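You operate a simulated robot arm through the tools that you are given. There is no shell and no other tool. Be economical: measure what you need, move in short steps, check, and stop when the job is done.

The job below is to be done with a simulated two-armed robot. You get a single attempt, and the scene is never put back.

JOB
Hold the white thermometer on the packing table top steady with one hand and press the white thermometer key to switch it on with the other.

It is judged by the outcome, as a careful person would: the job done as asked, and still so three seconds after it is handed in. It fails if anything else is knocked over, pushed out of place, dropped, spilled or broken.

ROBOT AND FRAMES
Two 7-joint arms with two-finger parallel grippers on one trunk, on a base that drives. Base frame: it is fixed to the floor where the robot stands at the start and does not move with it; the origin is under the middle of the robot, x ahead of it, y to its left, z up. Readings come in mm, degrees, newtons and seconds.
The left shoulder is at the start at [50, 158, 1183], the right one opposite. With the tool pointing down near the work surface each hand reaches from about 100 to 660 mm from the robot's upright axis, wherever it stands, measured 20 degrees to its own side. Places, roughly: white thermometer key [600, 100, 900]. Payload 3.91 kg a hand.
Tool frame (each hand has its own): the origin (TCP) lies between the finger pads and is the grasp point; the fingertips stand 30 mm ahead of it; z points along the fingers, y is the line along which they close. Largest opening 110 mm; finger width 20, thickness 10; the body of the gripper, 48 by 112 mm, starts 55 mm behind the TCP.
Orientation is that of the tool frame in the base frame, as a unit quaternion [x, y, z, w]. With the fingers straight down and closing along the base's y, the tool's x points along the base's -x, its y along +y and its z along -z.

CONTROLS
- The arms move only by the tool drive_tool. It takes "left_rows", "right_rows" or both (then of equal length, played together; a hand with none holds still); each is a list of rows, each an object (a shift or turn left out is 0, a gripper value left out holds the last) with "angular": the turn, a rotation vector about the tool's x, y, z in rad, a list of three; "dp": the shift along the tool's x, y, z in mm, a list of three; "fingers": the finger opening in mm, from 0 to 110. In form: [{"angular": [wx, wy, wz], "dp": [dx, dy, dz], "fingers": fingers}, ...]. A call has 1 to 12 rows; each row is the pose to reach, as a shift and turn from the pose commanded when the call began, along the tool's axes at that moment. Each row takes 0.2 s and may step no farther than 50 mm and 8.6 degrees from the row before; otherwise, or with a gripper value out of range, the whole call is refused. Where a pose cannot be reached the arm comes as near as it can. A force on the tool above 40 N (or 10 N above the force at the start of the call, whichever is more), or a blocked arm, ends the call early, and 0.2 s more pass. The fingers move at their own pace (about 153 mm/s each) and stop on an object; they squeeze with about 38 N. The grip force told is the motor's: it shows also when the fingers shut on nothing. Time passes only in rows, and 0.2 s behind the last, so rows that repeat a pose let the fingers close. The reply holds the time, the measured pose of the TCP, the force on the tool along the base axes, the opening and the grip force, in the units named above and with some noise, with the torque about the TCP (base axes, N m) and any sound that the robot's microphone picked up.
- Cameras (640 x 400 px; columns grow to the right, rows downward): "scene" is now at [135, 2.4, 1346.1]; the picture's right is [0.02, -1.00, 0.00], its down [-0.34, -0.01, -0.94] and it looks along [0.94, 0.02, -0.34] (base axes); focal length 282 px, centre (320, 200). "left" rides on the left gripper at [72, -17, -103] in its tool frame; the picture's right is [0.23, 0.97, 0.00], its down [-0.76, 0.18, -0.62] and it looks along [-0.61, 0.14, 0.78] (tool axes); focal length 222 px, centre (320, 200). "right" rides on the right gripper at [72, 17, -103] in its tool frame; the picture's right is [-0.23, 0.97, 0.00], its down [-0.76, -0.18, -0.62] and it looks along [-0.61, -0.14, 0.78] (tool axes); focal length 222 px, centre (320, 200). There is no depth. A picture from a camera that has moved, and an enlarged one, comes with that camera's place and axes in the base frame and with its lens.
- capture(camera): a new picture of that camera. No time passes.
- slide_trunk(by): slides the trunk up (or, below 0, down) by that many mm; the arms and the scene camera ride with it, the base frame stays. It gives what a move gives, with no picture.
- roll_base(legs): drives the robot by 1 to 6 legs, each [ahead, turn to the left] in mm and degrees, along the robot's own axes; the way and the turn of a leg run together, so that a leg with both is an arc; at most 1500 mm and 180 degrees a leg. The arms and the cameras ride along, it lands a little off, and it stops where it bumps. It gives what a move gives.
- aim_head(pan, tilt): turns the head with the scene camera to pan (to the left, within 80 degrees either way) and tilt (down, from -29 to 69), counted from straight ahead of the robot. It gives what a move gives.
- inspect(camera, box): a new picture of the part [left, top, right, bottom] of that camera's present view, enlarged. No time passes.
- finish_job(): hands the job in; it is judged then, once.

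Work in short steps. Places have to be worked out from the pictures, the camera data and where the tool is seen: move nearer, look again, correct. Check each grasp and each placing, and mend what went wrong. You have 120 turns and 108 pictures in all, those below and enlarged ones among them. Open the grippers and draw the arms clear of the work before you hand the job in, unless the task says otherwise; then end with one line.

The tools are called after "Emit:" as name(argument=value, ...) on one line, values as JSON. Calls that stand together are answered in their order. drive_tool: Moves the arms, as the interface text tells. Its arguments: {"type":"object","properties":{"left_rows":{"type":"array","items":{"type":"object","properties":{"angular":{"type":"array","items":{"type":"number"}},"dp":{"type":"array","items":{"type":"number"}},"fingers":{"type":"number"}}}},"right_rows":{"type":"array","items":{"type":"object","properties":{"angular":{"type":"array","items":{"type":"number"}},"dp":{"type":"array","items":{"type":"number"}},"fingers":{"type":"number"}}}}},"required":[]} The other tools are called the same way: slide_trunk (by) slides the trunk up or down; roll_base (legs) drives the base; aim_head (pan, tilt) turns the head that bears the scene camera; capture (camera) takes a picture; inspect (camera, box) takes an enlarged picture of a part of a camera's view; finish_job () hands the job in.

At the start:

```text
time_s: 0.0
left_position: [339.9, 218.0, 1152.9]
left_ee_rot: [-0.002, 1.0, 0.0, 0.0]
left_contact_force: [-0.6, -0.7, -0.1]
left_moment: [-0.02, 0.0, 0.0]
left_opening: 110.0
left_finger_force: 0.1
right_position: [328.9, -93.0, 1232.8]
right_ee_rot: [0.0, 1.0, 0.0, -0.001]
right_contact_force: [0.0, 0.0, -0.2]
right_moment: [0.03, 0.02, -0.02]
right_opening: 109.9
right_finger_force: 0.0
trunk travel left (down, up): [-425.0, 57.0]
robot x, y, heading: [-0.4, -0.1, 0.3]
head pan, tilt: [1.3, 20.0]
```

scene: 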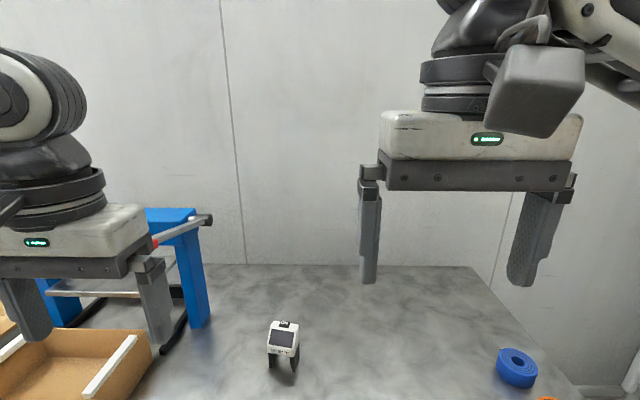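
right: 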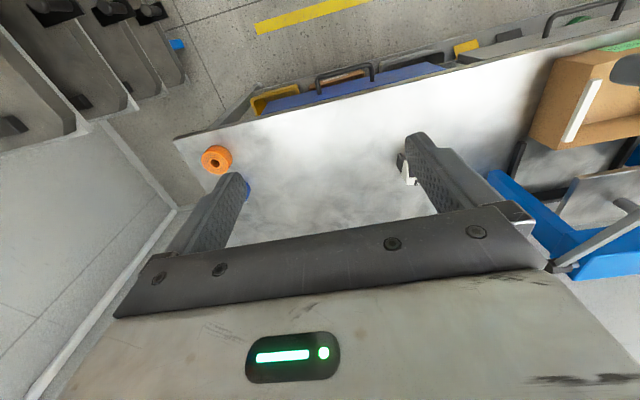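
left: 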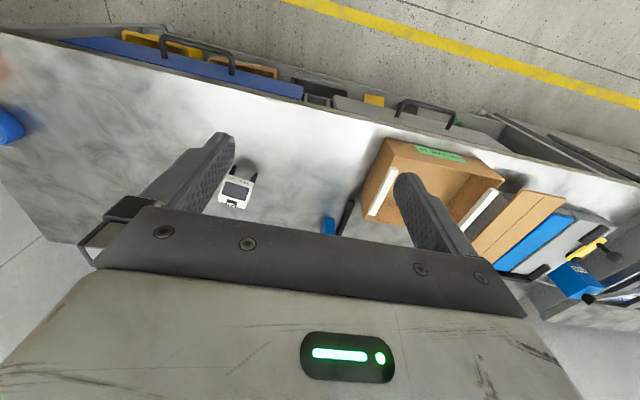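

The thermometer stands near the middle of the table in the scene view. I enlarge it to see its shape and the key.

Emit:
inspect(camera="scene", box=[230, 300, 340, 390])

Emit:
inspect(camera="left", box=[190, 140, 290, 220])

```text
4.44 times, centred on (285, 345) of scene
camera zoom: at [135.0, 2.4, 1346.1], right [0.02, -1.0, 0.0], down [-0.34, -0.01, -0.94], along [0.94, 0.02, -0.34], focal length 1251 px, centre (476, -444)
```

zoom: 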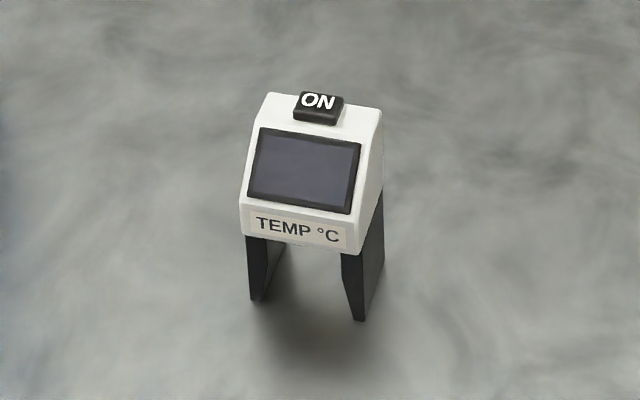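

```text
5.00 times, centred on (240, 180) of left
camera zoom: at [267.2, 199.5, 1257.2], right [-0.23, 0.97, 0.0], down [0.76, 0.18, 0.62], along [0.61, 0.14, -0.78], focal length 1111 px, centre (720, 300)
```

zoom: 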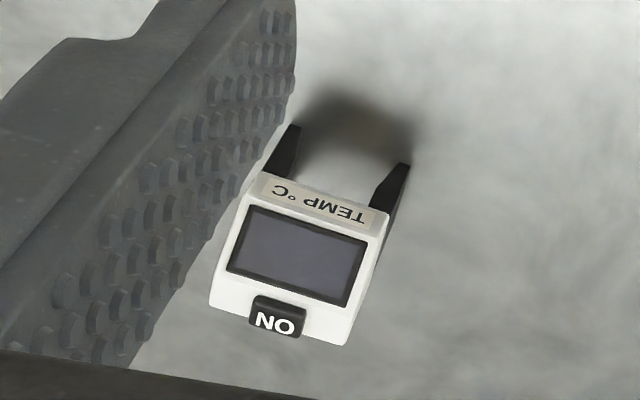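

The key sits near [597, 86, 901], the table at z≈800, and the body is about 54 mm wide, yawed about -10°. The left hand will grip the body sides from the front, tilted 30° below horizontal. That leaves the top free for the right hand, so I go to a pre-grasp 130 mm back.

Emit:
drive_tool(left_rows=[{"dp": [-16.5, -13.6, 27], "angular": [0.0119, -0.1305, 0.0206], "fingers": 110}, {"dp": [-33, -27.2, 54], "angular": [0.0238, -0.261, 0.0412]}, {"dp": [-49.5, -40.9, 81], "angular": [0.0356, -0.3915, 0.0617]}, {"dp": [-66, -54.5, 108], "angular": [0.0475, -0.522, 0.0823]}, {"dp": [-82.5, -68.1, 135], "angular": [0.0594, -0.6525, 0.1029]}, {"dp": [-99, -81.7, 162], "angular": [0.0713, -0.783, 0.1235]}, {"dp": [-115.5, -95.4, 189], "angular": [0.0831, -0.9135, 0.144]}, {"dp": [-132, -109, 216], "angular": [0.095, -1.044, 0.1646]}, {"dp": [-132, -109, 216], "angular": [0.095, -1.044, 0.1646]}])

Emit:
capture(camera="scene")

Emit:
capture(camera="left")

```text
time_s: 2.0
left_position: [471.3, 110.7, 940.1]
left_ee_rot: [0.078, 0.862, -0.045, 0.498]
left_contact_force: [0.1, 0.1, -0.2]
left_moment: [0.02, -0.02, 0.02]
left_opening: 109.9
left_finger_force: 0.0
right_position: [328.9, -93.1, 1231.8]
right_ee_rot: [-0.001, 1.0, 0.0, 0.0]
right_contact_force: [-0.6, -0.3, -0.6]
right_moment: [-0.03, -0.02, -0.05]
right_opening: 110.0
right_finger_force: 0.1
trunk travel left (down, up): [-425.0, 57.0]
robot x, y, heading: [-0.6, 1.6, 0.2]
head pan, tilt: [1.3, 20.0]
```

```text
102 pictures are left
camera scene: at [135.0, 2.4, 1346.1], right [0.02, -1.0, 0.0], down [-0.34, -0.01, -0.94], along [0.94, 0.02, -0.34], focal length 282 px, centre (320, 200)
```

scene: 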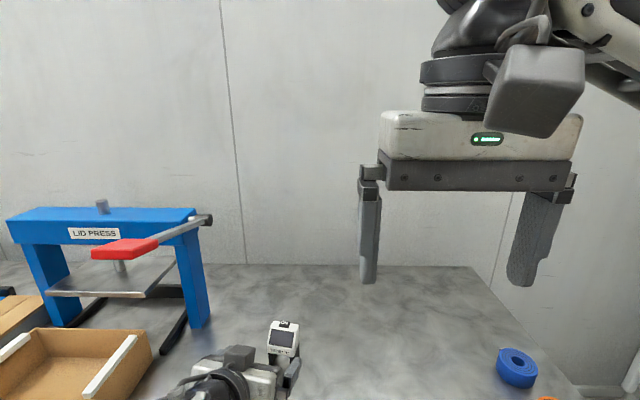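

```text
101 pictures are left
camera left: at [344.2, 115.0, 927.7], right [0.06, 0.98, -0.2], down [-0.13, 0.2, 0.97], along [0.99, -0.04, 0.14], focal length 222 px, centre (320, 200)
```

left: 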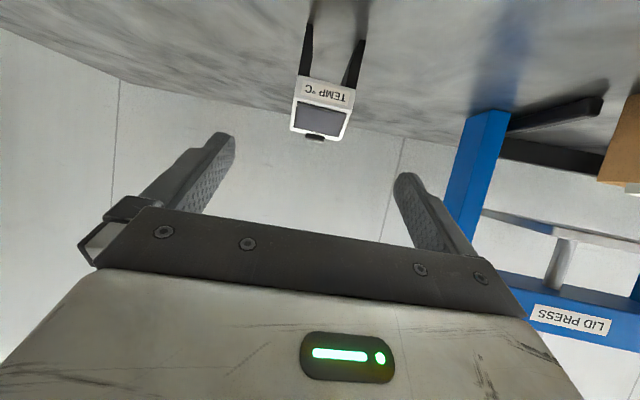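

The pre-grasp was reached, and the left view puts the body at about y=86, z=865, as expected. I tilt the head down to see the approach better.

Emit:
aim_head(pan=8, tilt=42)

Emit:
drive_tool(left_rows=[{"dp": [0, 0, 25]}, {"dp": [0, 0, 50]}, {"dp": [0, 0, 70]}, {"dp": [0, 0, 70]}])

Emit:
capture(camera="scene")

Emit:
capture(camera="left")

```text
time_s: 2.9
left_position: [471.3, 110.3, 938.9]
left_ee_rot: [0.078, 0.862, -0.045, 0.498]
left_contact_force: [0.0, 0.5, 0.0]
left_moment: [-0.02, 0.0, -0.04]
left_opening: 110.0
left_finger_force: 0.1
right_position: [329.0, -93.3, 1232.5]
right_ee_rot: [0.0, 1.0, -0.001, 0.0]
right_contact_force: [0.3, -0.2, -0.5]
right_moment: [0.02, 0.0, -0.03]
right_opening: 110.2
right_finger_force: 0.0
trunk travel left (down, up): [-425.0, 57.0]
robot x, y, heading: [0.1, 1.5, -0.3]
head pan, tilt: [8.0, 42.0]
```

```text
time_s: 3.9
left_position: [531.5, 97.8, 903.6]
left_ee_rot: [0.078, 0.862, -0.045, 0.498]
left_contact_force: [-1.2, 0.1, -0.3]
left_moment: [0.02, 0.02, 0.01]
left_opening: 110.1
left_finger_force: 0.0
right_position: [328.3, -93.4, 1232.6]
right_ee_rot: [0.001, 1.0, 0.0, 0.0]
right_contact_force: [-0.6, 0.8, -0.2]
right_moment: [0.01, -0.03, -0.03]
right_opening: 110.0
right_finger_force: 0.0
trunk travel left (down, up): [-425.0, 57.0]
robot x, y, heading: [-3.7, 1.3, 0.2]
head pan, tilt: [8.0, 42.0]
```

```text
100 pictures are left
camera scene: at [124.6, 12.0, 1311.7], right [0.14, -0.99, 0.0], down [-0.66, -0.09, -0.74], along [0.74, 0.1, -0.67], focal length 282 px, centre (320, 200)
```

scene: 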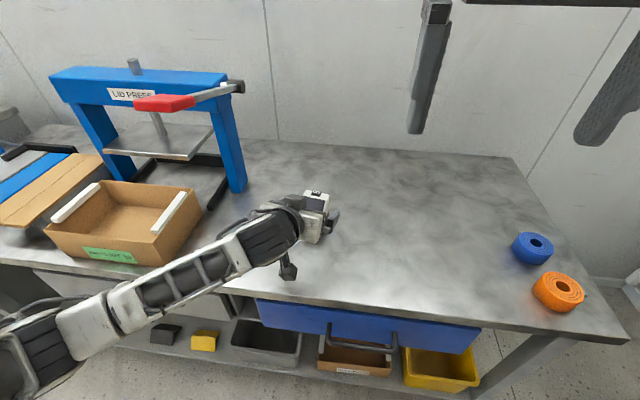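

```text
99 pictures are left
camera left: at [404.9, 103.2, 891.9], right [0.06, 0.98, -0.2], down [-0.12, 0.2, 0.97], along [0.99, -0.04, 0.13], focal length 222 px, centre (320, 200)
```

left: 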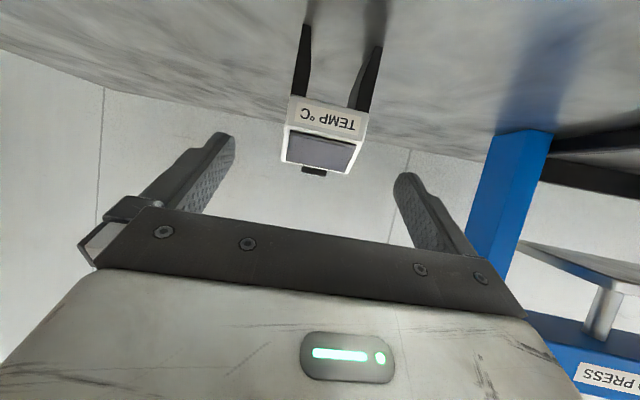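

Everything lines up (device centre y≈89–90). I advance the last 60 mm with the fingers still wide.

Emit:
drive_tool(left_rows=[{"dp": [0, 0, 20]}, {"dp": [0, 0, 40]}, {"dp": [0, 0, 60]}, {"dp": [0, 0, 60], "fingers": 75}, {"dp": [0, 0, 60], "fingers": 75}])

Emit:
inspect(camera="scene", box=[240, 150, 400, 250])

Emit:
capture(camera="left")

```text
time_s: 5.1
left_position: [581.4, 88.0, 873.2]
left_ee_rot: [0.077, 0.863, -0.045, 0.498]
left_contact_force: [0.1, 0.0, -0.3]
left_moment: [-0.03, -0.01, 0.0]
left_opening: 74.9
left_finger_force: 0.0
right_position: [329.4, -94.0, 1232.7]
right_ee_rot: [-0.001, 1.0, 0.0, 0.0]
right_contact_force: [-0.2, 0.3, 1.0]
right_moment: [0.01, -0.03, -0.03]
right_opening: 110.2
right_finger_force: 0.0
trunk travel left (down, up): [-425.0, 57.0]
robot x, y, heading: [2.3, 2.6, -0.0]
head pan, tilt: [8.0, 42.0]
```

```text
4.00 times, centred on (320, 200) of scene
camera zoom: at [124.7, 11.9, 1311.7], right [0.14, -0.99, 0.0], down [-0.66, -0.09, -0.74], along [0.74, 0.1, -0.67], focal length 1126 px, centre (320, 200)
```

zoom: 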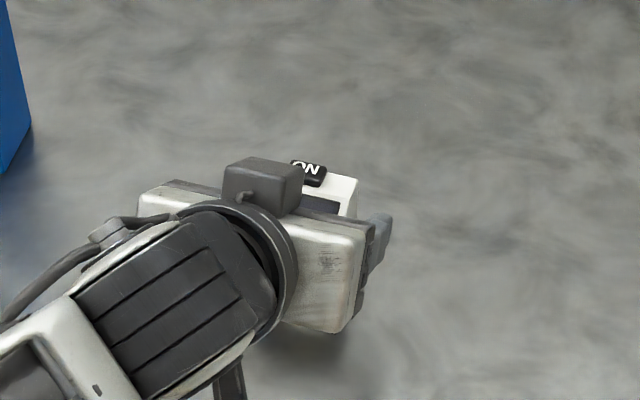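

```text
97 pictures are left
camera left: at [456.1, 93.4, 862.0], right [0.06, 0.98, -0.2], down [-0.12, 0.2, 0.97], along [0.99, -0.04, 0.13], focal length 222 px, centre (320, 200)
```

left: 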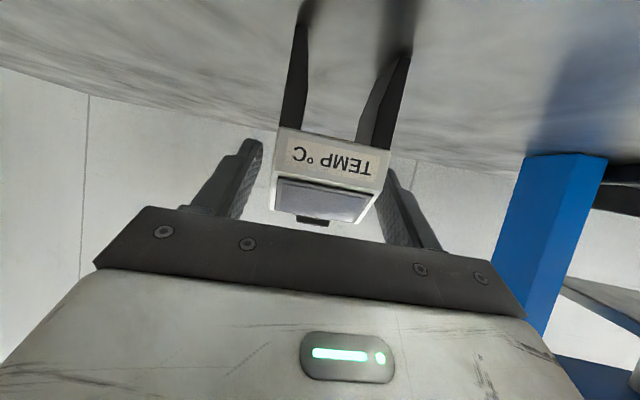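

The device is centred between the fingers to within about 1 mm. I close on it.

Emit:
drive_tool(left_rows=[{"fingers": 62}, {"fingers": 56}, {"fingers": 50}, {"fingers": 45}, {"fingers": 45}])

Emit:
capture(camera="left")

Emit:
inspect(camera="scene", box=[240, 150, 400, 250])

```text
time_s: 6.3
left_position: [583.4, 89.4, 872.9]
left_ee_rot: [0.077, 0.863, -0.044, 0.498]
left_contact_force: [1.2, 1.7, 1.1]
left_moment: [0.0, -0.04, 0.01]
left_opening: 57.7
left_finger_force: 37.8
right_position: [328.5, -92.1, 1232.0]
right_ee_rot: [0.0, 1.0, 0.0, 0.0]
right_contact_force: [0.2, 1.0, -0.2]
right_moment: [-0.04, -0.01, 0.0]
right_opening: 110.1
right_finger_force: 0.2
trunk travel left (down, up): [-425.0, 57.0]
robot x, y, heading: [1.6, -3.1, 0.1]
head pan, tilt: [8.0, 42.0]
```

```text
96 pictures are left
camera left: at [456.1, 93.6, 862.1], right [0.06, 0.98, -0.2], down [-0.12, 0.2, 0.97], along [0.99, -0.04, 0.13], focal length 222 px, centre (320, 200)
```

left: 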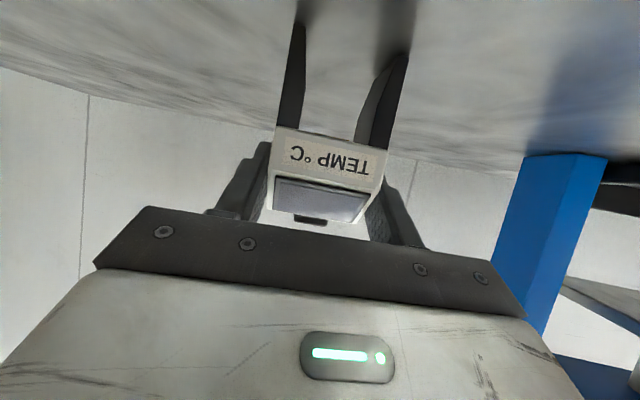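

```text
4.00 times, centred on (320, 200) of scene
camera zoom: at [124.7, 12.0, 1311.7], right [0.14, -0.99, 0.0], down [-0.66, -0.09, -0.74], along [0.74, 0.1, -0.67], focal length 1126 px, centre (320, 200)
```

zoom: 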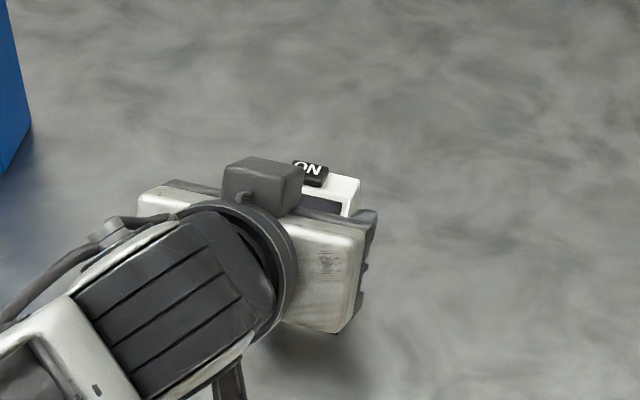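

The grip is firm, at 57.7 mm with no shift in the pose. I bring the right hand, closed, to the right of and above the device. I yaw it 80° so its camera side faces away from the left wrist.

Emit:
drive_tool(right_rows=[{"dp": [-26, 9, 19], "angular": [0, 0, -0.1396], "fingers": 0}, {"dp": [-52, 18, 38], "angular": [0, 0, -0.2792]}, {"dp": [-78, 27, 58], "angular": [0, 0, -0.4188]}, {"dp": [-104, 37, 77], "angular": [0, 0, -0.5584]}, {"dp": [-130, 46, 96], "angular": [0, 0, -0.698]}, {"dp": [-156, 55, 116], "angular": [0, 0, -0.8376]}, {"dp": [-183, 65, 135], "angular": [0, 0, -0.9772]}, {"dp": [-209, 74, 154], "angular": [0, 0, -1.1168]}, {"dp": [-235, 84, 174], "angular": [0, 0, -1.2564]}, {"dp": [-261, 93, 193], "angular": [0, 0, -1.396]}, {"dp": [-261, 93, 193], "angular": [0, 0, -1.396]}])

Emit:
capture(camera="scene")

Emit:
capture(camera="right")

```text
time_s: 8.7
left_position: [583.1, 89.2, 872.5]
left_ee_rot: [0.079, 0.862, -0.046, 0.498]
left_contact_force: [-1.3, 0.1, 0.8]
left_moment: [-0.08, 0.04, -0.03]
left_opening: 57.5
left_finger_force: 37.7
right_position: [469.1, -45.4, 1080.2]
right_ee_rot: [-0.489, 0.872, -0.002, -0.001]
right_contact_force: [0.2, 0.8, 1.1]
right_moment: [0.02, 0.02, 0.0]
right_opening: 0.0
right_finger_force: 37.0
right hand out of reach, approached as far as the arm can: row 7, 8, 9, 10, 11
trunk travel left (down, up): [-425.0, 57.0]
robot x, y, heading: [-1.9, -0.6, 0.2]
head pan, tilt: [8.0, 42.0]
```

```text
94 pictures are left
camera scene: at [124.6, 11.9, 1311.7], right [0.14, -0.99, 0.0], down [-0.66, -0.09, -0.74], along [0.74, 0.1, -0.67], focal length 282 px, centre (320, 200)
```

scene: 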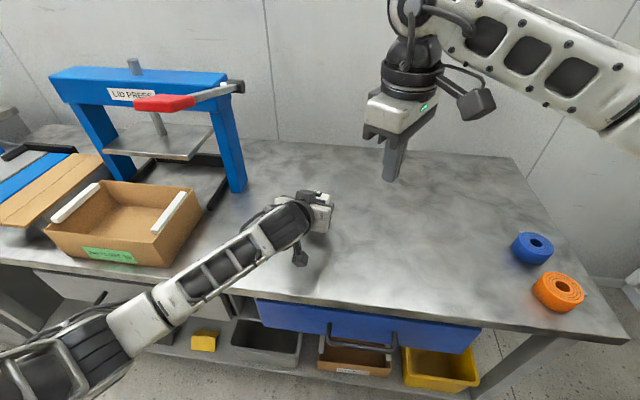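

```text
93 pictures are left
camera right: at [418.4, -96.9, 1182.9], right [-0.71, 0.7, 0.0], down [0.55, 0.56, 0.62], along [0.44, 0.44, -0.78], focal length 222 px, centre (320, 200)
```

right: 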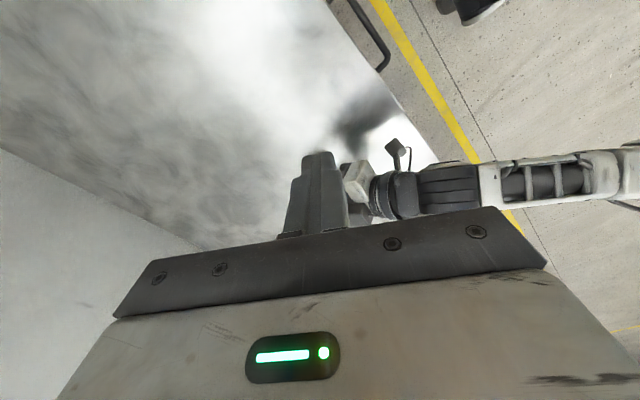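

The right arm stopped at about 58° yaw and part way there, which looks like a wrist limit. I turn back to about 35° yaw and see where the command frame stands.

Emit:
drive_tool(right_rows=[{"angular": [0, 0, 0.13]}, {"angular": [0, 0, 0.26]}, {"angular": [0, 0, 0.4]}, {"angular": [0, 0, 0.4]}])

```text
time_s: 9.7
left_position: [582.5, 88.3, 874.1]
left_ee_rot: [0.077, 0.862, -0.046, 0.498]
left_contact_force: [-1.1, 0.4, 0.0]
left_moment: [-0.08, 0.04, 0.0]
left_opening: 57.8
left_finger_force: 37.8
right_position: [469.8, -44.4, 1080.5]
right_ee_rot: [-0.307, 0.952, -0.002, 0.0]
right_contact_force: [0.2, -0.7, 0.8]
right_moment: [0.01, -0.04, -0.01]
right_opening: 0.0
right_finger_force: 37.4
trunk travel left (down, up): [-425.0, 57.0]
robot x, y, heading: [-0.0, -3.1, -0.1]
head pan, tilt: [8.0, 42.0]
```

The pose holds at 35.8° yaw. Next I try moving toward [597, 20, 1010], beside and above the device.

Emit:
drive_tool(right_rows=[{"dp": [-28, -4.5, 14]}, {"dp": [-56, -9, 28]}, {"dp": [-84, -13.4, 42]}, {"dp": [-112, -18, 56]}, {"dp": [-140, -22.4, 70]}, {"dp": [-140, -22.4, 70]}])

Emit:
capture(camera="scene")

Emit:
capture(camera="right")

```text
time_s: 11.1
left_position: [582.6, 88.7, 873.7]
left_ee_rot: [0.076, 0.862, -0.044, 0.498]
left_contact_force: [1.1, -0.2, 0.0]
left_moment: [-0.03, -0.05, 0.0]
left_opening: 57.8
left_finger_force: 37.7
right_position: [563.6, 1.3, 1031.0]
right_ee_rot: [-0.307, 0.952, -0.001, 0.001]
right_contact_force: [-0.6, -0.3, -0.2]
right_moment: [0.0, -0.01, -0.01]
right_opening: 0.0
right_finger_force: 37.5
right hand out of reach, approached as far as the arm can: row 4, 5, 6
trunk travel left (down, up): [-425.0, 57.0]
robot x, y, heading: [0.5, 1.4, -0.0]
head pan, tilt: [8.0, 42.0]
```

```text
92 pictures are left
camera scene: at [124.7, 11.9, 1311.7], right [0.14, -0.99, 0.0], down [-0.66, -0.09, -0.74], along [0.74, 0.1, -0.67], focal length 282 px, centre (320, 200)
```

scene: 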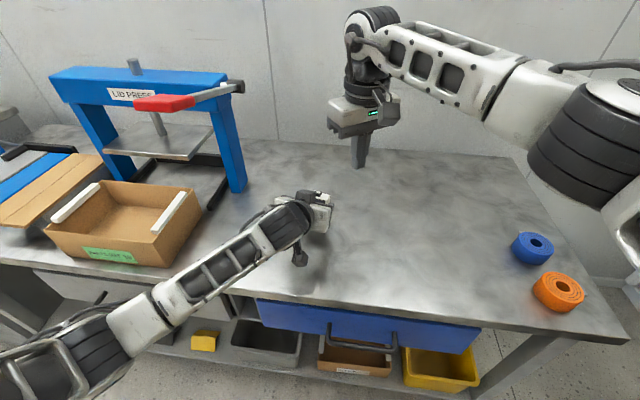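

```text
91 pictures are left
camera right: at [494.4, -25.5, 1133.8], right [-0.39, 0.92, 0.0], down [0.72, 0.3, 0.62], along [0.58, 0.24, -0.78], focal length 222 px, centre (320, 200)
```

right: 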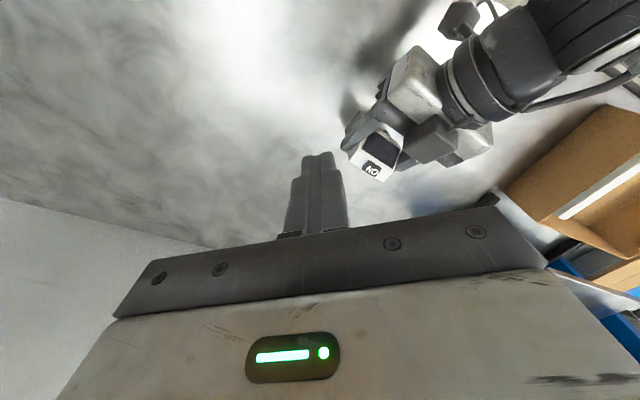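

The right arm is at its reach limit when vertical, so I lean the tool back toward its own shoulder. That brings the wrist in and keeps it clear of the left wrist. First I undo the yaw in place.

Emit:
drive_tool(right_rows=[{"angular": [0, 0, 0.125]}, {"angular": [0, 0, 0.25]}, {"angular": [0, 0, 0.375]}, {"angular": [0, 0, 0.5]}, {"angular": [0, 0, 0.625]}, {"angular": [0, 0, 0.625]}])

Emit:
drive_tool(right_rows=[{"angular": [-0.111, -0.049, 0]}, {"angular": [-0.222, -0.098, 0]}, {"angular": [-0.334, -0.146, 0]}, {"angular": [-0.445, -0.195, 0]}, {"angular": [-0.556, -0.244, 0]}, {"angular": [-0.556, -0.244, 0]}])

Emit:
capture(camera="scene")

Emit:
capture(camera="right")

```text
time_s: 12.5
left_position: [582.9, 89.1, 873.8]
left_ee_rot: [0.078, 0.862, -0.046, 0.499]
left_contact_force: [0.5, 0.2, 1.3]
left_moment: [0.0, -0.03, -0.03]
left_opening: 57.7
left_finger_force: 38.4
right_position: [561.9, 3.9, 1030.1]
right_ee_rot: [0.001, 1.0, -0.001, 0.001]
right_contact_force: [0.5, 0.5, -0.2]
right_moment: [-0.02, 0.0, 0.02]
right_opening: 0.0
right_finger_force: 37.8
trunk travel left (down, up): [-425.0, 57.0]
robot x, y, heading: [-1.8, 2.7, -0.2]
head pan, tilt: [8.0, 42.0]
```

```text
time_s: 13.9
left_position: [582.8, 89.2, 872.1]
left_ee_rot: [0.078, 0.863, -0.046, 0.498]
left_contact_force: [0.1, 0.6, 0.5]
left_moment: [-0.1, -0.01, -0.03]
left_opening: 57.8
left_finger_force: 37.9
right_position: [561.9, 2.2, 1029.0]
right_ee_rot: [0.001, 0.954, 0.272, 0.122]
right_contact_force: [-0.2, 0.2, 0.2]
right_moment: [-0.02, 0.0, 0.04]
right_opening: 0.0
right_finger_force: 36.8
trunk travel left (down, up): [-425.0, 57.0]
robot x, y, heading: [1.3, 2.6, 0.1]
head pan, tilt: [8.0, 42.0]
```

```text
90 pictures are left
camera scene: at [124.6, 11.9, 1311.7], right [0.14, -0.99, 0.0], down [-0.66, -0.09, -0.74], along [0.74, 0.1, -0.67], focal length 282 px, centre (320, 200)
```

scene: 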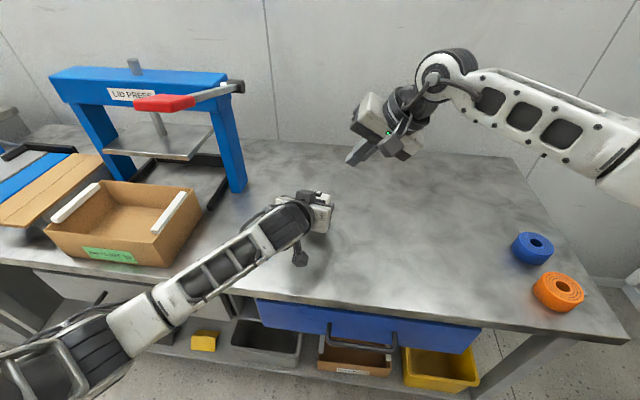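

```text
89 pictures are left
camera right: at [467.1, -30.9, 1106.7], right [0.15, 0.81, 0.56], down [0.61, -0.53, 0.6], along [0.78, 0.25, -0.57], focal length 222 px, centre (320, 200)
```

right: 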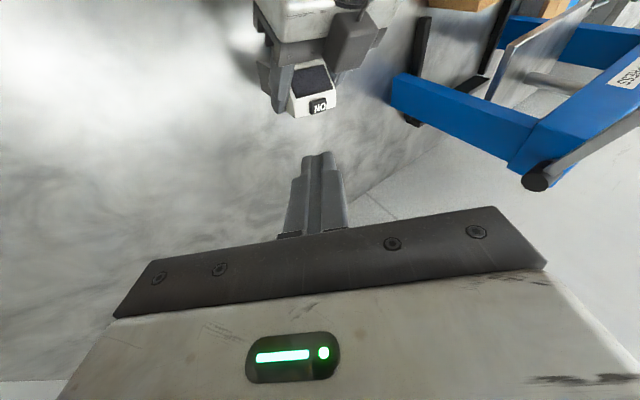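

The right view puts the key at about [598, 87, 901], which agrees with before, and the lean leaves clear space. I move the closed fingertips to hover about 30 mm above the key.

Emit:
drive_tool(right_rows=[{"dp": [-3.5, 7, 25]}, {"dp": [-7, 14, 50]}, {"dp": [-10.5, 21, 75]}, {"dp": [-14.1, 28.1, 100]}, {"dp": [-14.1, 28.1, 100]}])

Emit:
inspect(camera="scene", box=[240, 130, 400, 230])

Emit:
inspect(camera="right", box=[240, 70, 400, 170])

Emit:
capture(camera="left")

```text
time_s: 15.1
left_position: [581.5, 88.2, 873.0]
left_ee_rot: [0.077, 0.862, -0.045, 0.498]
left_contact_force: [-0.9, 0.5, -0.3]
left_moment: [-0.09, 0.06, 0.0]
left_opening: 57.6
left_finger_force: 38.0
right_position: [595.4, 77.3, 965.9]
right_ee_rot: [-0.001, 0.955, 0.272, 0.121]
right_contact_force: [-0.2, 0.1, -0.7]
right_moment: [0.0, 0.01, -0.01]
right_opening: 0.3
right_finger_force: 37.8
trunk travel left (down, up): [-425.0, 57.0]
robot x, y, heading: [-1.8, -0.8, 0.0]
head pan, tilt: [8.0, 42.0]
```

```text
4.00 times, centred on (320, 180) of scene
camera zoom: at [124.6, 12.0, 1311.7], right [0.14, -0.99, 0.0], down [-0.66, -0.09, -0.74], along [0.74, 0.1, -0.67], focal length 1126 px, centre (320, 280)
```

zoom: 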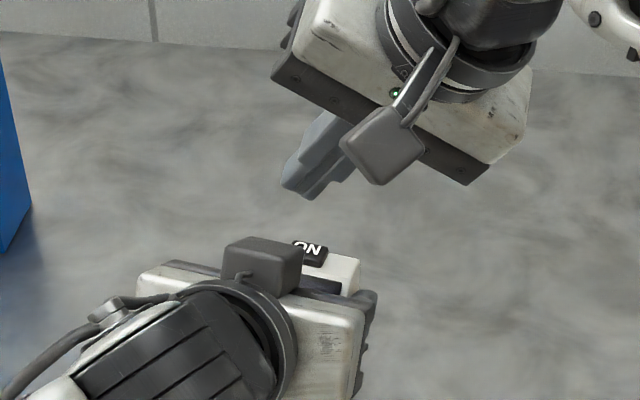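

```text
4.00 times, centred on (320, 120) of right
camera zoom: at [501.9, 43.0, 1042.1], right [0.15, 0.81, 0.56], down [0.61, -0.52, 0.6], along [0.78, 0.25, -0.58], focal length 888 px, centre (320, 520)
```

zoom: 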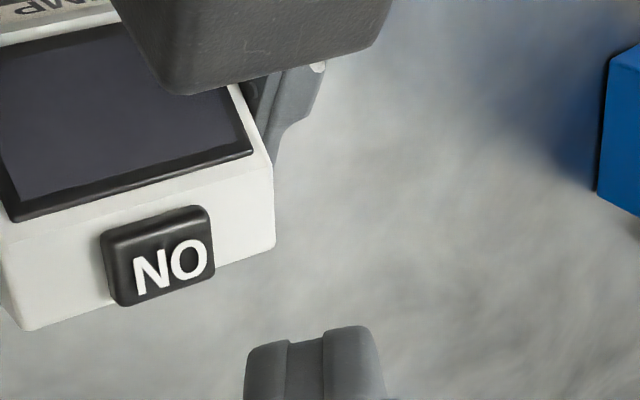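

```text
86 pictures are left
camera left: at [456.0, 93.6, 862.1], right [0.06, 0.98, -0.2], down [-0.12, 0.2, 0.97], along [0.99, -0.04, 0.13], focal length 222 px, centre (320, 200)
```

left: 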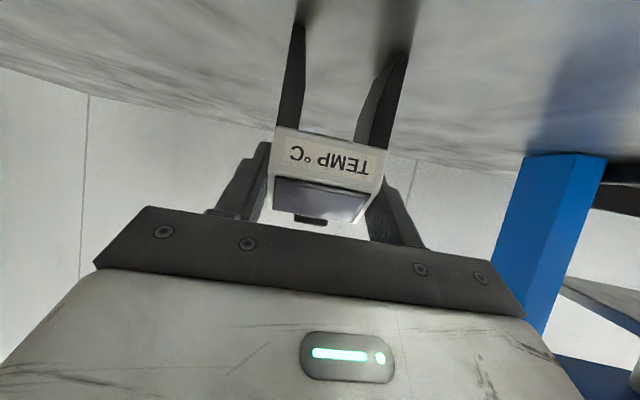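

The fingertips are over the key, which I now put at about [596, 85.5]. I descend 20 mm straight down with a 2 mm correction and look again.

Emit:
drive_tool(right_rows=[{"dp": [1.3, -5.3, 8.4]}, {"dp": [2.7, -10.6, 16.9]}, {"dp": [2.7, -10.6, 16.9]}])

Emit:
inspect(camera="scene", box=[260, 150, 380, 225])

Emit:
inspect(camera="right", box=[240, 70, 400, 170])

```text
time_s: 15.9
left_position: [582.7, 89.1, 873.8]
left_ee_rot: [0.077, 0.862, -0.044, 0.498]
left_contact_force: [0.5, 0.1, 1.0]
left_moment: [0.0, -0.01, 0.0]
left_opening: 57.8
left_finger_force: 38.0
right_position: [597.7, 77.3, 945.9]
right_ee_rot: [-0.001, 0.954, 0.272, 0.121]
right_contact_force: [0.5, 0.2, -0.3]
right_moment: [0.01, -0.03, -0.02]
right_opening: 0.1
right_finger_force: 37.5
trunk travel left (down, up): [-425.0, 57.0]
robot x, y, heading: [-1.3, -0.2, -0.1]
head pan, tilt: [8.0, 42.0]
```

```text
5.33 times, centred on (320, 188) of scene
camera zoom: at [124.7, 12.0, 1311.7], right [0.14, -0.99, 0.0], down [-0.66, -0.09, -0.74], along [0.74, 0.1, -0.67], focal length 1502 px, centre (320, 267)
```

zoom: 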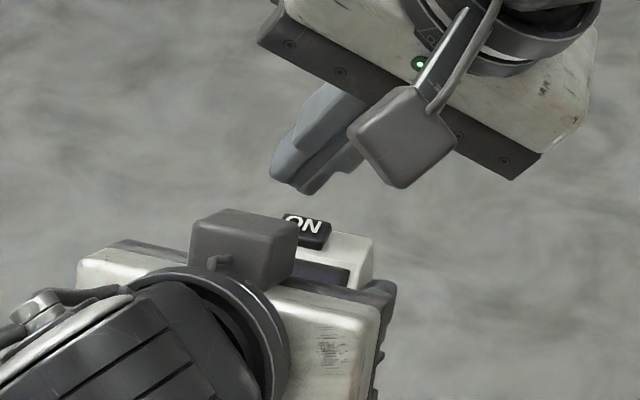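

```text
4.00 times, centred on (320, 120) of right
camera zoom: at [504.0, 42.9, 1022.2], right [0.15, 0.81, 0.56], down [0.61, -0.52, 0.6], along [0.78, 0.25, -0.58], focal length 888 px, centre (320, 520)
```

zoom: 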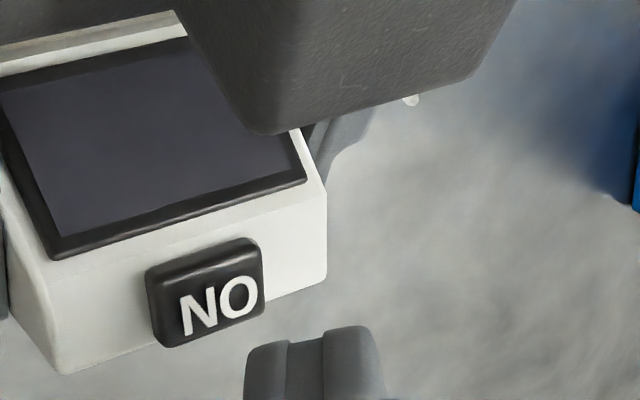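

The contact edge of the tip is over the key centre, and the key still reads at about [595, 85]. I go down slowly in 2 mm rows until I see contact or a click.

Emit:
drive_tool(right_rows=[{"dp": [0.9, -2.1, 3.3]}, {"dp": [1.8, -4.2, 6.6]}, {"dp": [2.3, -5.25, 8.2]}, {"dp": [2.8, -6.3, 9.8]}, {"dp": [2.8, -6.3, 9.8]}])

Emit:
inspect(camera="right", box=[240, 70, 400, 170])

Emit:
inspect(camera="scene", box=[260, 150, 380, 225])

```text
time_s: 17.1
left_position: [582.0, 89.1, 873.6]
left_ee_rot: [0.077, 0.863, -0.045, 0.498]
left_contact_force: [-0.7, 0.9, 0.7]
left_moment: [0.0, -0.05, 0.03]
left_opening: 57.6
left_finger_force: 37.8
right_position: [599.3, 76.1, 933.0]
right_ee_rot: [-0.001, 0.955, 0.272, 0.121]
right_contact_force: [-0.3, 0.3, -0.5]
right_moment: [0.04, 0.0, -0.01]
right_opening: 0.0
right_finger_force: 38.1
trunk travel left (down, up): [-425.0, 57.0]
robot x, y, heading: [1.4, 2.1, -0.2]
head pan, tilt: [8.0, 42.0]
```

```text
4.00 times, centred on (320, 120) of right
camera zoom: at [504.1, 42.8, 1009.4], right [0.16, 0.81, 0.56], down [0.61, -0.52, 0.6], along [0.78, 0.25, -0.58], focal length 888 px, centre (320, 520)
```

zoom: 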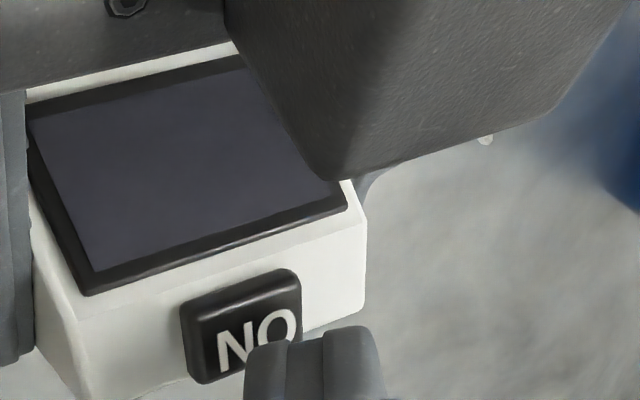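

```text
5.33 times, centred on (320, 188) of scene
camera zoom: at [124.7, 12.0, 1311.7], right [0.14, -0.99, 0.0], down [-0.66, -0.09, -0.74], along [0.74, 0.1, -0.67], focal length 1502 px, centre (320, 267)
```

zoom: 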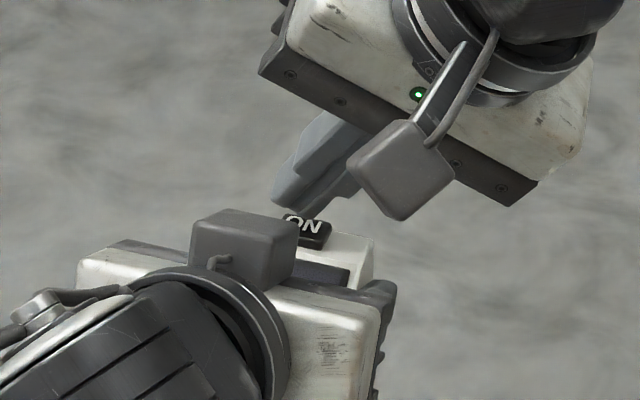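

By projection the lowest tip corner sits over the middle of the key, and there is no contact yet. I continue down in 1 to 1.5 mm rows.

Emit:
drive_tool(right_rows=[{"dp": [0.35, -0.8, 1.2]}, {"dp": [0.7, -1.6, 2.5]}, {"dp": [1.05, -2.4, 3.7]}, {"dp": [1.4, -3.2, 4.9]}, {"dp": [1.4, -3.2, 4.9]}])

Emit:
inspect(camera="right", box=[240, 70, 400, 170])

```text
time_s: 18.3
left_position: [583.2, 89.7, 874.4]
left_ee_rot: [0.078, 0.862, -0.045, 0.498]
left_contact_force: [0.1, 0.2, -0.1]
left_moment: [0.07, -0.08, 0.01]
left_opening: 57.5
left_finger_force: 37.6
right_position: [599.0, 77.3, 927.2]
right_ee_rot: [-0.001, 0.954, 0.273, 0.121]
right_contact_force: [0.2, 0.1, 0.3]
right_moment: [0.02, -0.02, -0.03]
right_opening: 0.1
right_finger_force: 38.3
trunk travel left (down, up): [-425.0, 57.0]
robot x, y, heading: [-1.3, -0.5, -0.1]
head pan, tilt: [8.0, 42.0]
```

```text
4.00 times, centred on (320, 120) of right
camera zoom: at [503.7, 42.5, 1004.4], right [0.15, 0.81, 0.56], down [0.61, -0.53, 0.6], along [0.78, 0.25, -0.58], focal length 888 px, centre (320, 520)
```

zoom: 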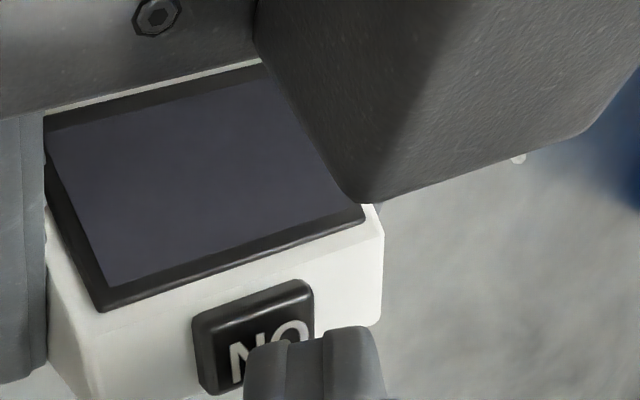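

Still no contact, and the newer views put the key top nearer z≈893 at [600, 87], with the tip about centred over it. I continue down slowly.

Emit:
drive_tool(right_rows=[{"dp": [0.23, -0.53, 0.82]}, {"dp": [0.46, -1.05, 1.64]}, {"dp": [0.7, -1.6, 2.5]}, {"dp": [0.92, -2.1, 3.3]}, {"dp": [1.15, -2.6, 4.1]}, {"dp": [1.15, -2.6, 4.1]}])

Emit:
inspect(camera="right", box=[240, 70, 400, 170])

Emit:
inspect(camera="scene", box=[280, 165, 360, 215])

```text
time_s: 19.7
left_position: [582.2, 88.6, 872.8]
left_ee_rot: [0.077, 0.863, -0.044, 0.498]
left_contact_force: [2.4, 0.2, 0.3]
left_moment: [-0.12, -0.15, 0.05]
left_opening: 57.6
left_finger_force: 38.3
right_position: [599.1, 76.4, 922.7]
right_ee_rot: [-0.001, 0.954, 0.273, 0.121]
right_contact_force: [0.2, -0.2, 6.5]
right_moment: [0.01, 0.0, -0.01]
right_opening: 0.0
right_finger_force: 37.9
trunk travel left (down, up): [-425.0, 57.0]
robot x, y, heading: [-0.4, -0.0, -0.3]
head pan, tilt: [8.0, 42.0]
heard: click
```

```text
4.00 times, centred on (320, 120) of right
camera zoom: at [504.3, 43.2, 1000.0], right [0.15, 0.81, 0.56], down [0.61, -0.53, 0.6], along [0.78, 0.25, -0.57], focal length 888 px, centre (320, 520)
```

zoom: 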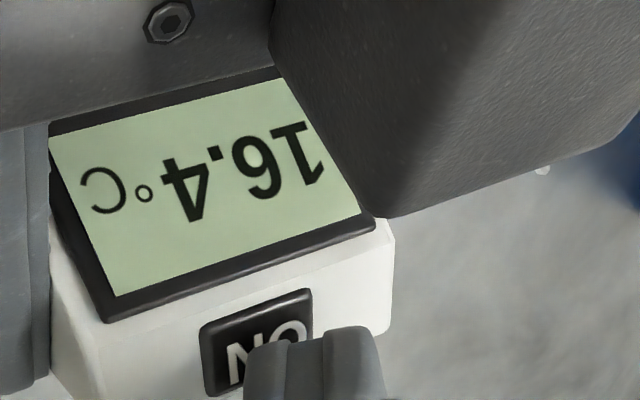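

```text
8.00 times, centred on (320, 190) of scene
camera zoom: at [124.4, 11.9, 1311.7], right [0.14, -0.99, 0.0], down [-0.66, -0.09, -0.74], along [0.74, 0.1, -0.67], focal length 2252 px, centre (320, 280)
```

zoom: 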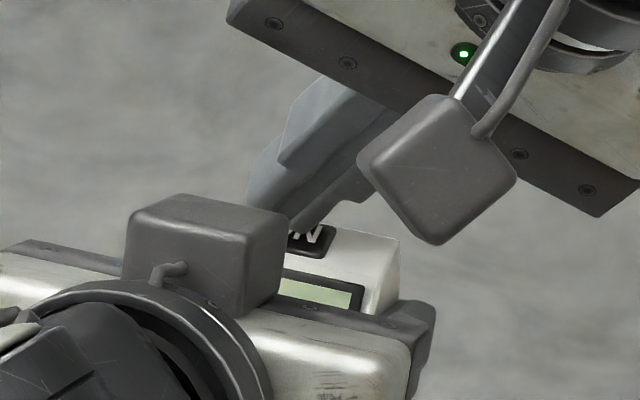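

I heard a click and the display now shows 16.4 °C, so it is on. I lift the right hand straight up and back the way it came, with the left hand still holding.

Emit:
drive_tool(right_rows=[{"dp": [-2.3, 5.3, -8.2]}, {"dp": [-9.2, 21, -32.8]}, {"dp": [-6, 14, -58]}, {"dp": [-2, 7, -83]}, {"dp": [2, 0, -108]}, {"dp": [4, -7, -133]}, {"dp": [4, -7, -133]}])

Emit:
capture(camera="left")

Emit:
capture(camera="scene")

```text
time_s: 21.3
left_position: [582.3, 88.8, 873.4]
left_ee_rot: [0.077, 0.862, -0.045, 0.498]
left_contact_force: [-1.2, 0.0, -1.3]
left_moment: [0.06, 0.01, -0.01]
left_opening: 57.8
left_finger_force: 37.7
right_position: [562.0, 2.5, 1028.0]
right_ee_rot: [-0.001, 0.955, 0.272, 0.121]
right_contact_force: [0.3, 0.2, -0.9]
right_moment: [0.0, -0.03, -0.02]
right_opening: 0.1
right_finger_force: 38.1
trunk travel left (down, up): [-425.0, 57.0]
robot x, y, heading: [0.6, 3.9, 0.1]
head pan, tilt: [8.0, 42.0]
```

```text
78 pictures are left
camera left: at [455.9, 93.4, 862.1], right [0.06, 0.98, -0.2], down [-0.12, 0.2, 0.97], along [0.99, -0.04, 0.13], focal length 222 px, centre (320, 200)
```

left: 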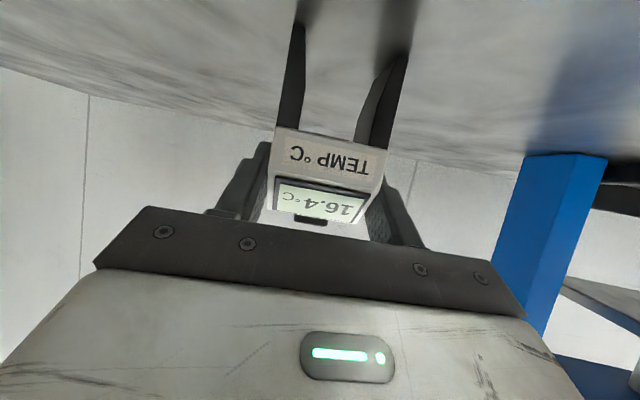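

```text
77 pictures are left
camera scene: at [124.7, 11.9, 1311.7], right [0.14, -0.99, 0.0], down [-0.66, -0.09, -0.74], along [0.74, 0.1, -0.67], focal length 282 px, centre (320, 200)
```

scene: 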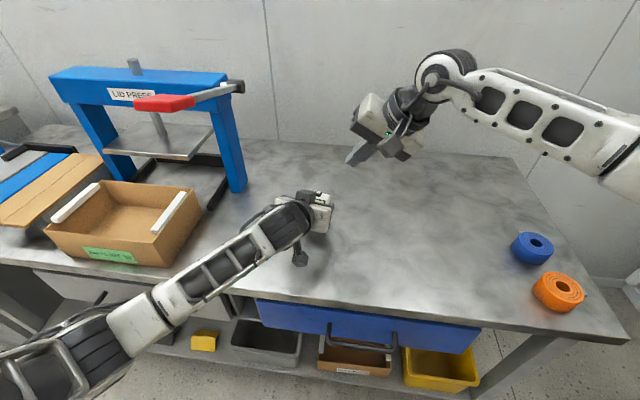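

The display stays on. I open the left fingers to 85 mm, then back straight out along the tool axis, and open the right gripper.

Emit:
drive_tool(left_rows=[{"fingers": 64}, {"fingers": 85}, {"fingers": 85}, {"dp": [0, 0, -20]}, {"dp": [0, 0, -50]}, {"dp": [0, 0, -85]}, {"dp": [0, 0, -120]}, {"dp": [0, 0, -150]}, {"dp": [0, 0, -150], "fingers": 110}], right_rows=[{}, {}, {}, {"fingers": 60}, {}, {"dp": [0, -10, -20]}, {"dp": [0, -20, -40]}, {"dp": [0, -30, -60]}, {"dp": [0, -30, -60], "fingers": 110}])

Emit:
capture(camera="scene")

Emit:
inspect(camera="scene", box=[270, 165, 390, 240])

```text
time_s: 23.3
left_position: [456.0, 111.4, 948.6]
left_ee_rot: [0.077, 0.862, -0.044, 0.498]
left_contact_force: [-0.3, 0.5, 0.1]
left_moment: [-0.01, -0.01, 0.01]
left_opening: 109.9
left_finger_force: 0.1
right_position: [552.1, -55.1, 1061.2]
right_ee_rot: [-0.001, 0.954, 0.272, 0.122]
right_contact_force: [-1.2, 0.4, -0.6]
right_moment: [-0.01, 0.02, 0.0]
right_opening: 110.1
right_finger_force: 0.1
trunk travel left (down, up): [-425.0, 57.0]
robot x, y, heading: [-2.1, -1.8, 0.1]
head pan, tilt: [8.0, 42.0]
```

```text
76 pictures are left
camera scene: at [124.8, 12.0, 1311.6], right [0.14, -0.99, 0.0], down [-0.66, -0.09, -0.74], along [0.74, 0.1, -0.67], focal length 282 px, centre (320, 200)
```

scene: 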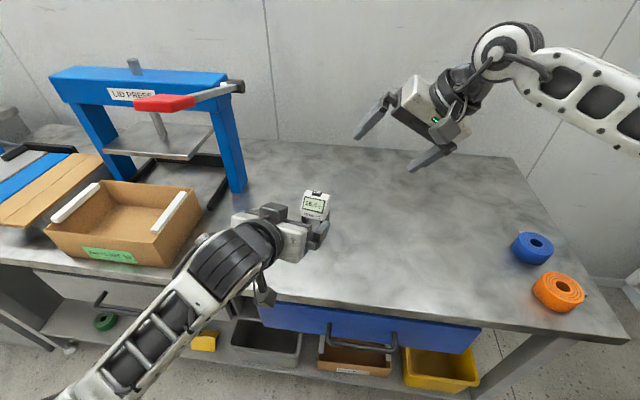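

```text
5.33 times, centred on (330, 202) of scene
camera zoom: at [124.8, 12.0, 1311.6], right [0.14, -0.99, 0.0], down [-0.66, -0.09, -0.74], along [0.74, 0.1, -0.67], focal length 1502 px, centre (267, 187)
```

zoom: 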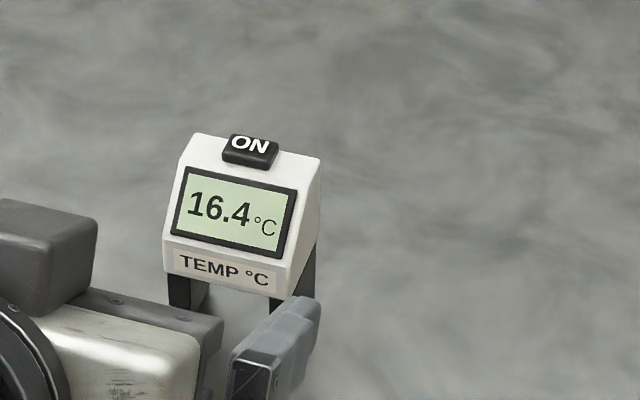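

The thermometer stands in place reading 16.4 °C, both hands are open and clear, and nothing else has moved. I hand the job in.

Emit:
finish_job()

```text
The job is handed in.
```

The left hand held the thermometer steady while the right hand pressed its key; the thermometer is on, reading 16.4 °C, and still standing where it was.
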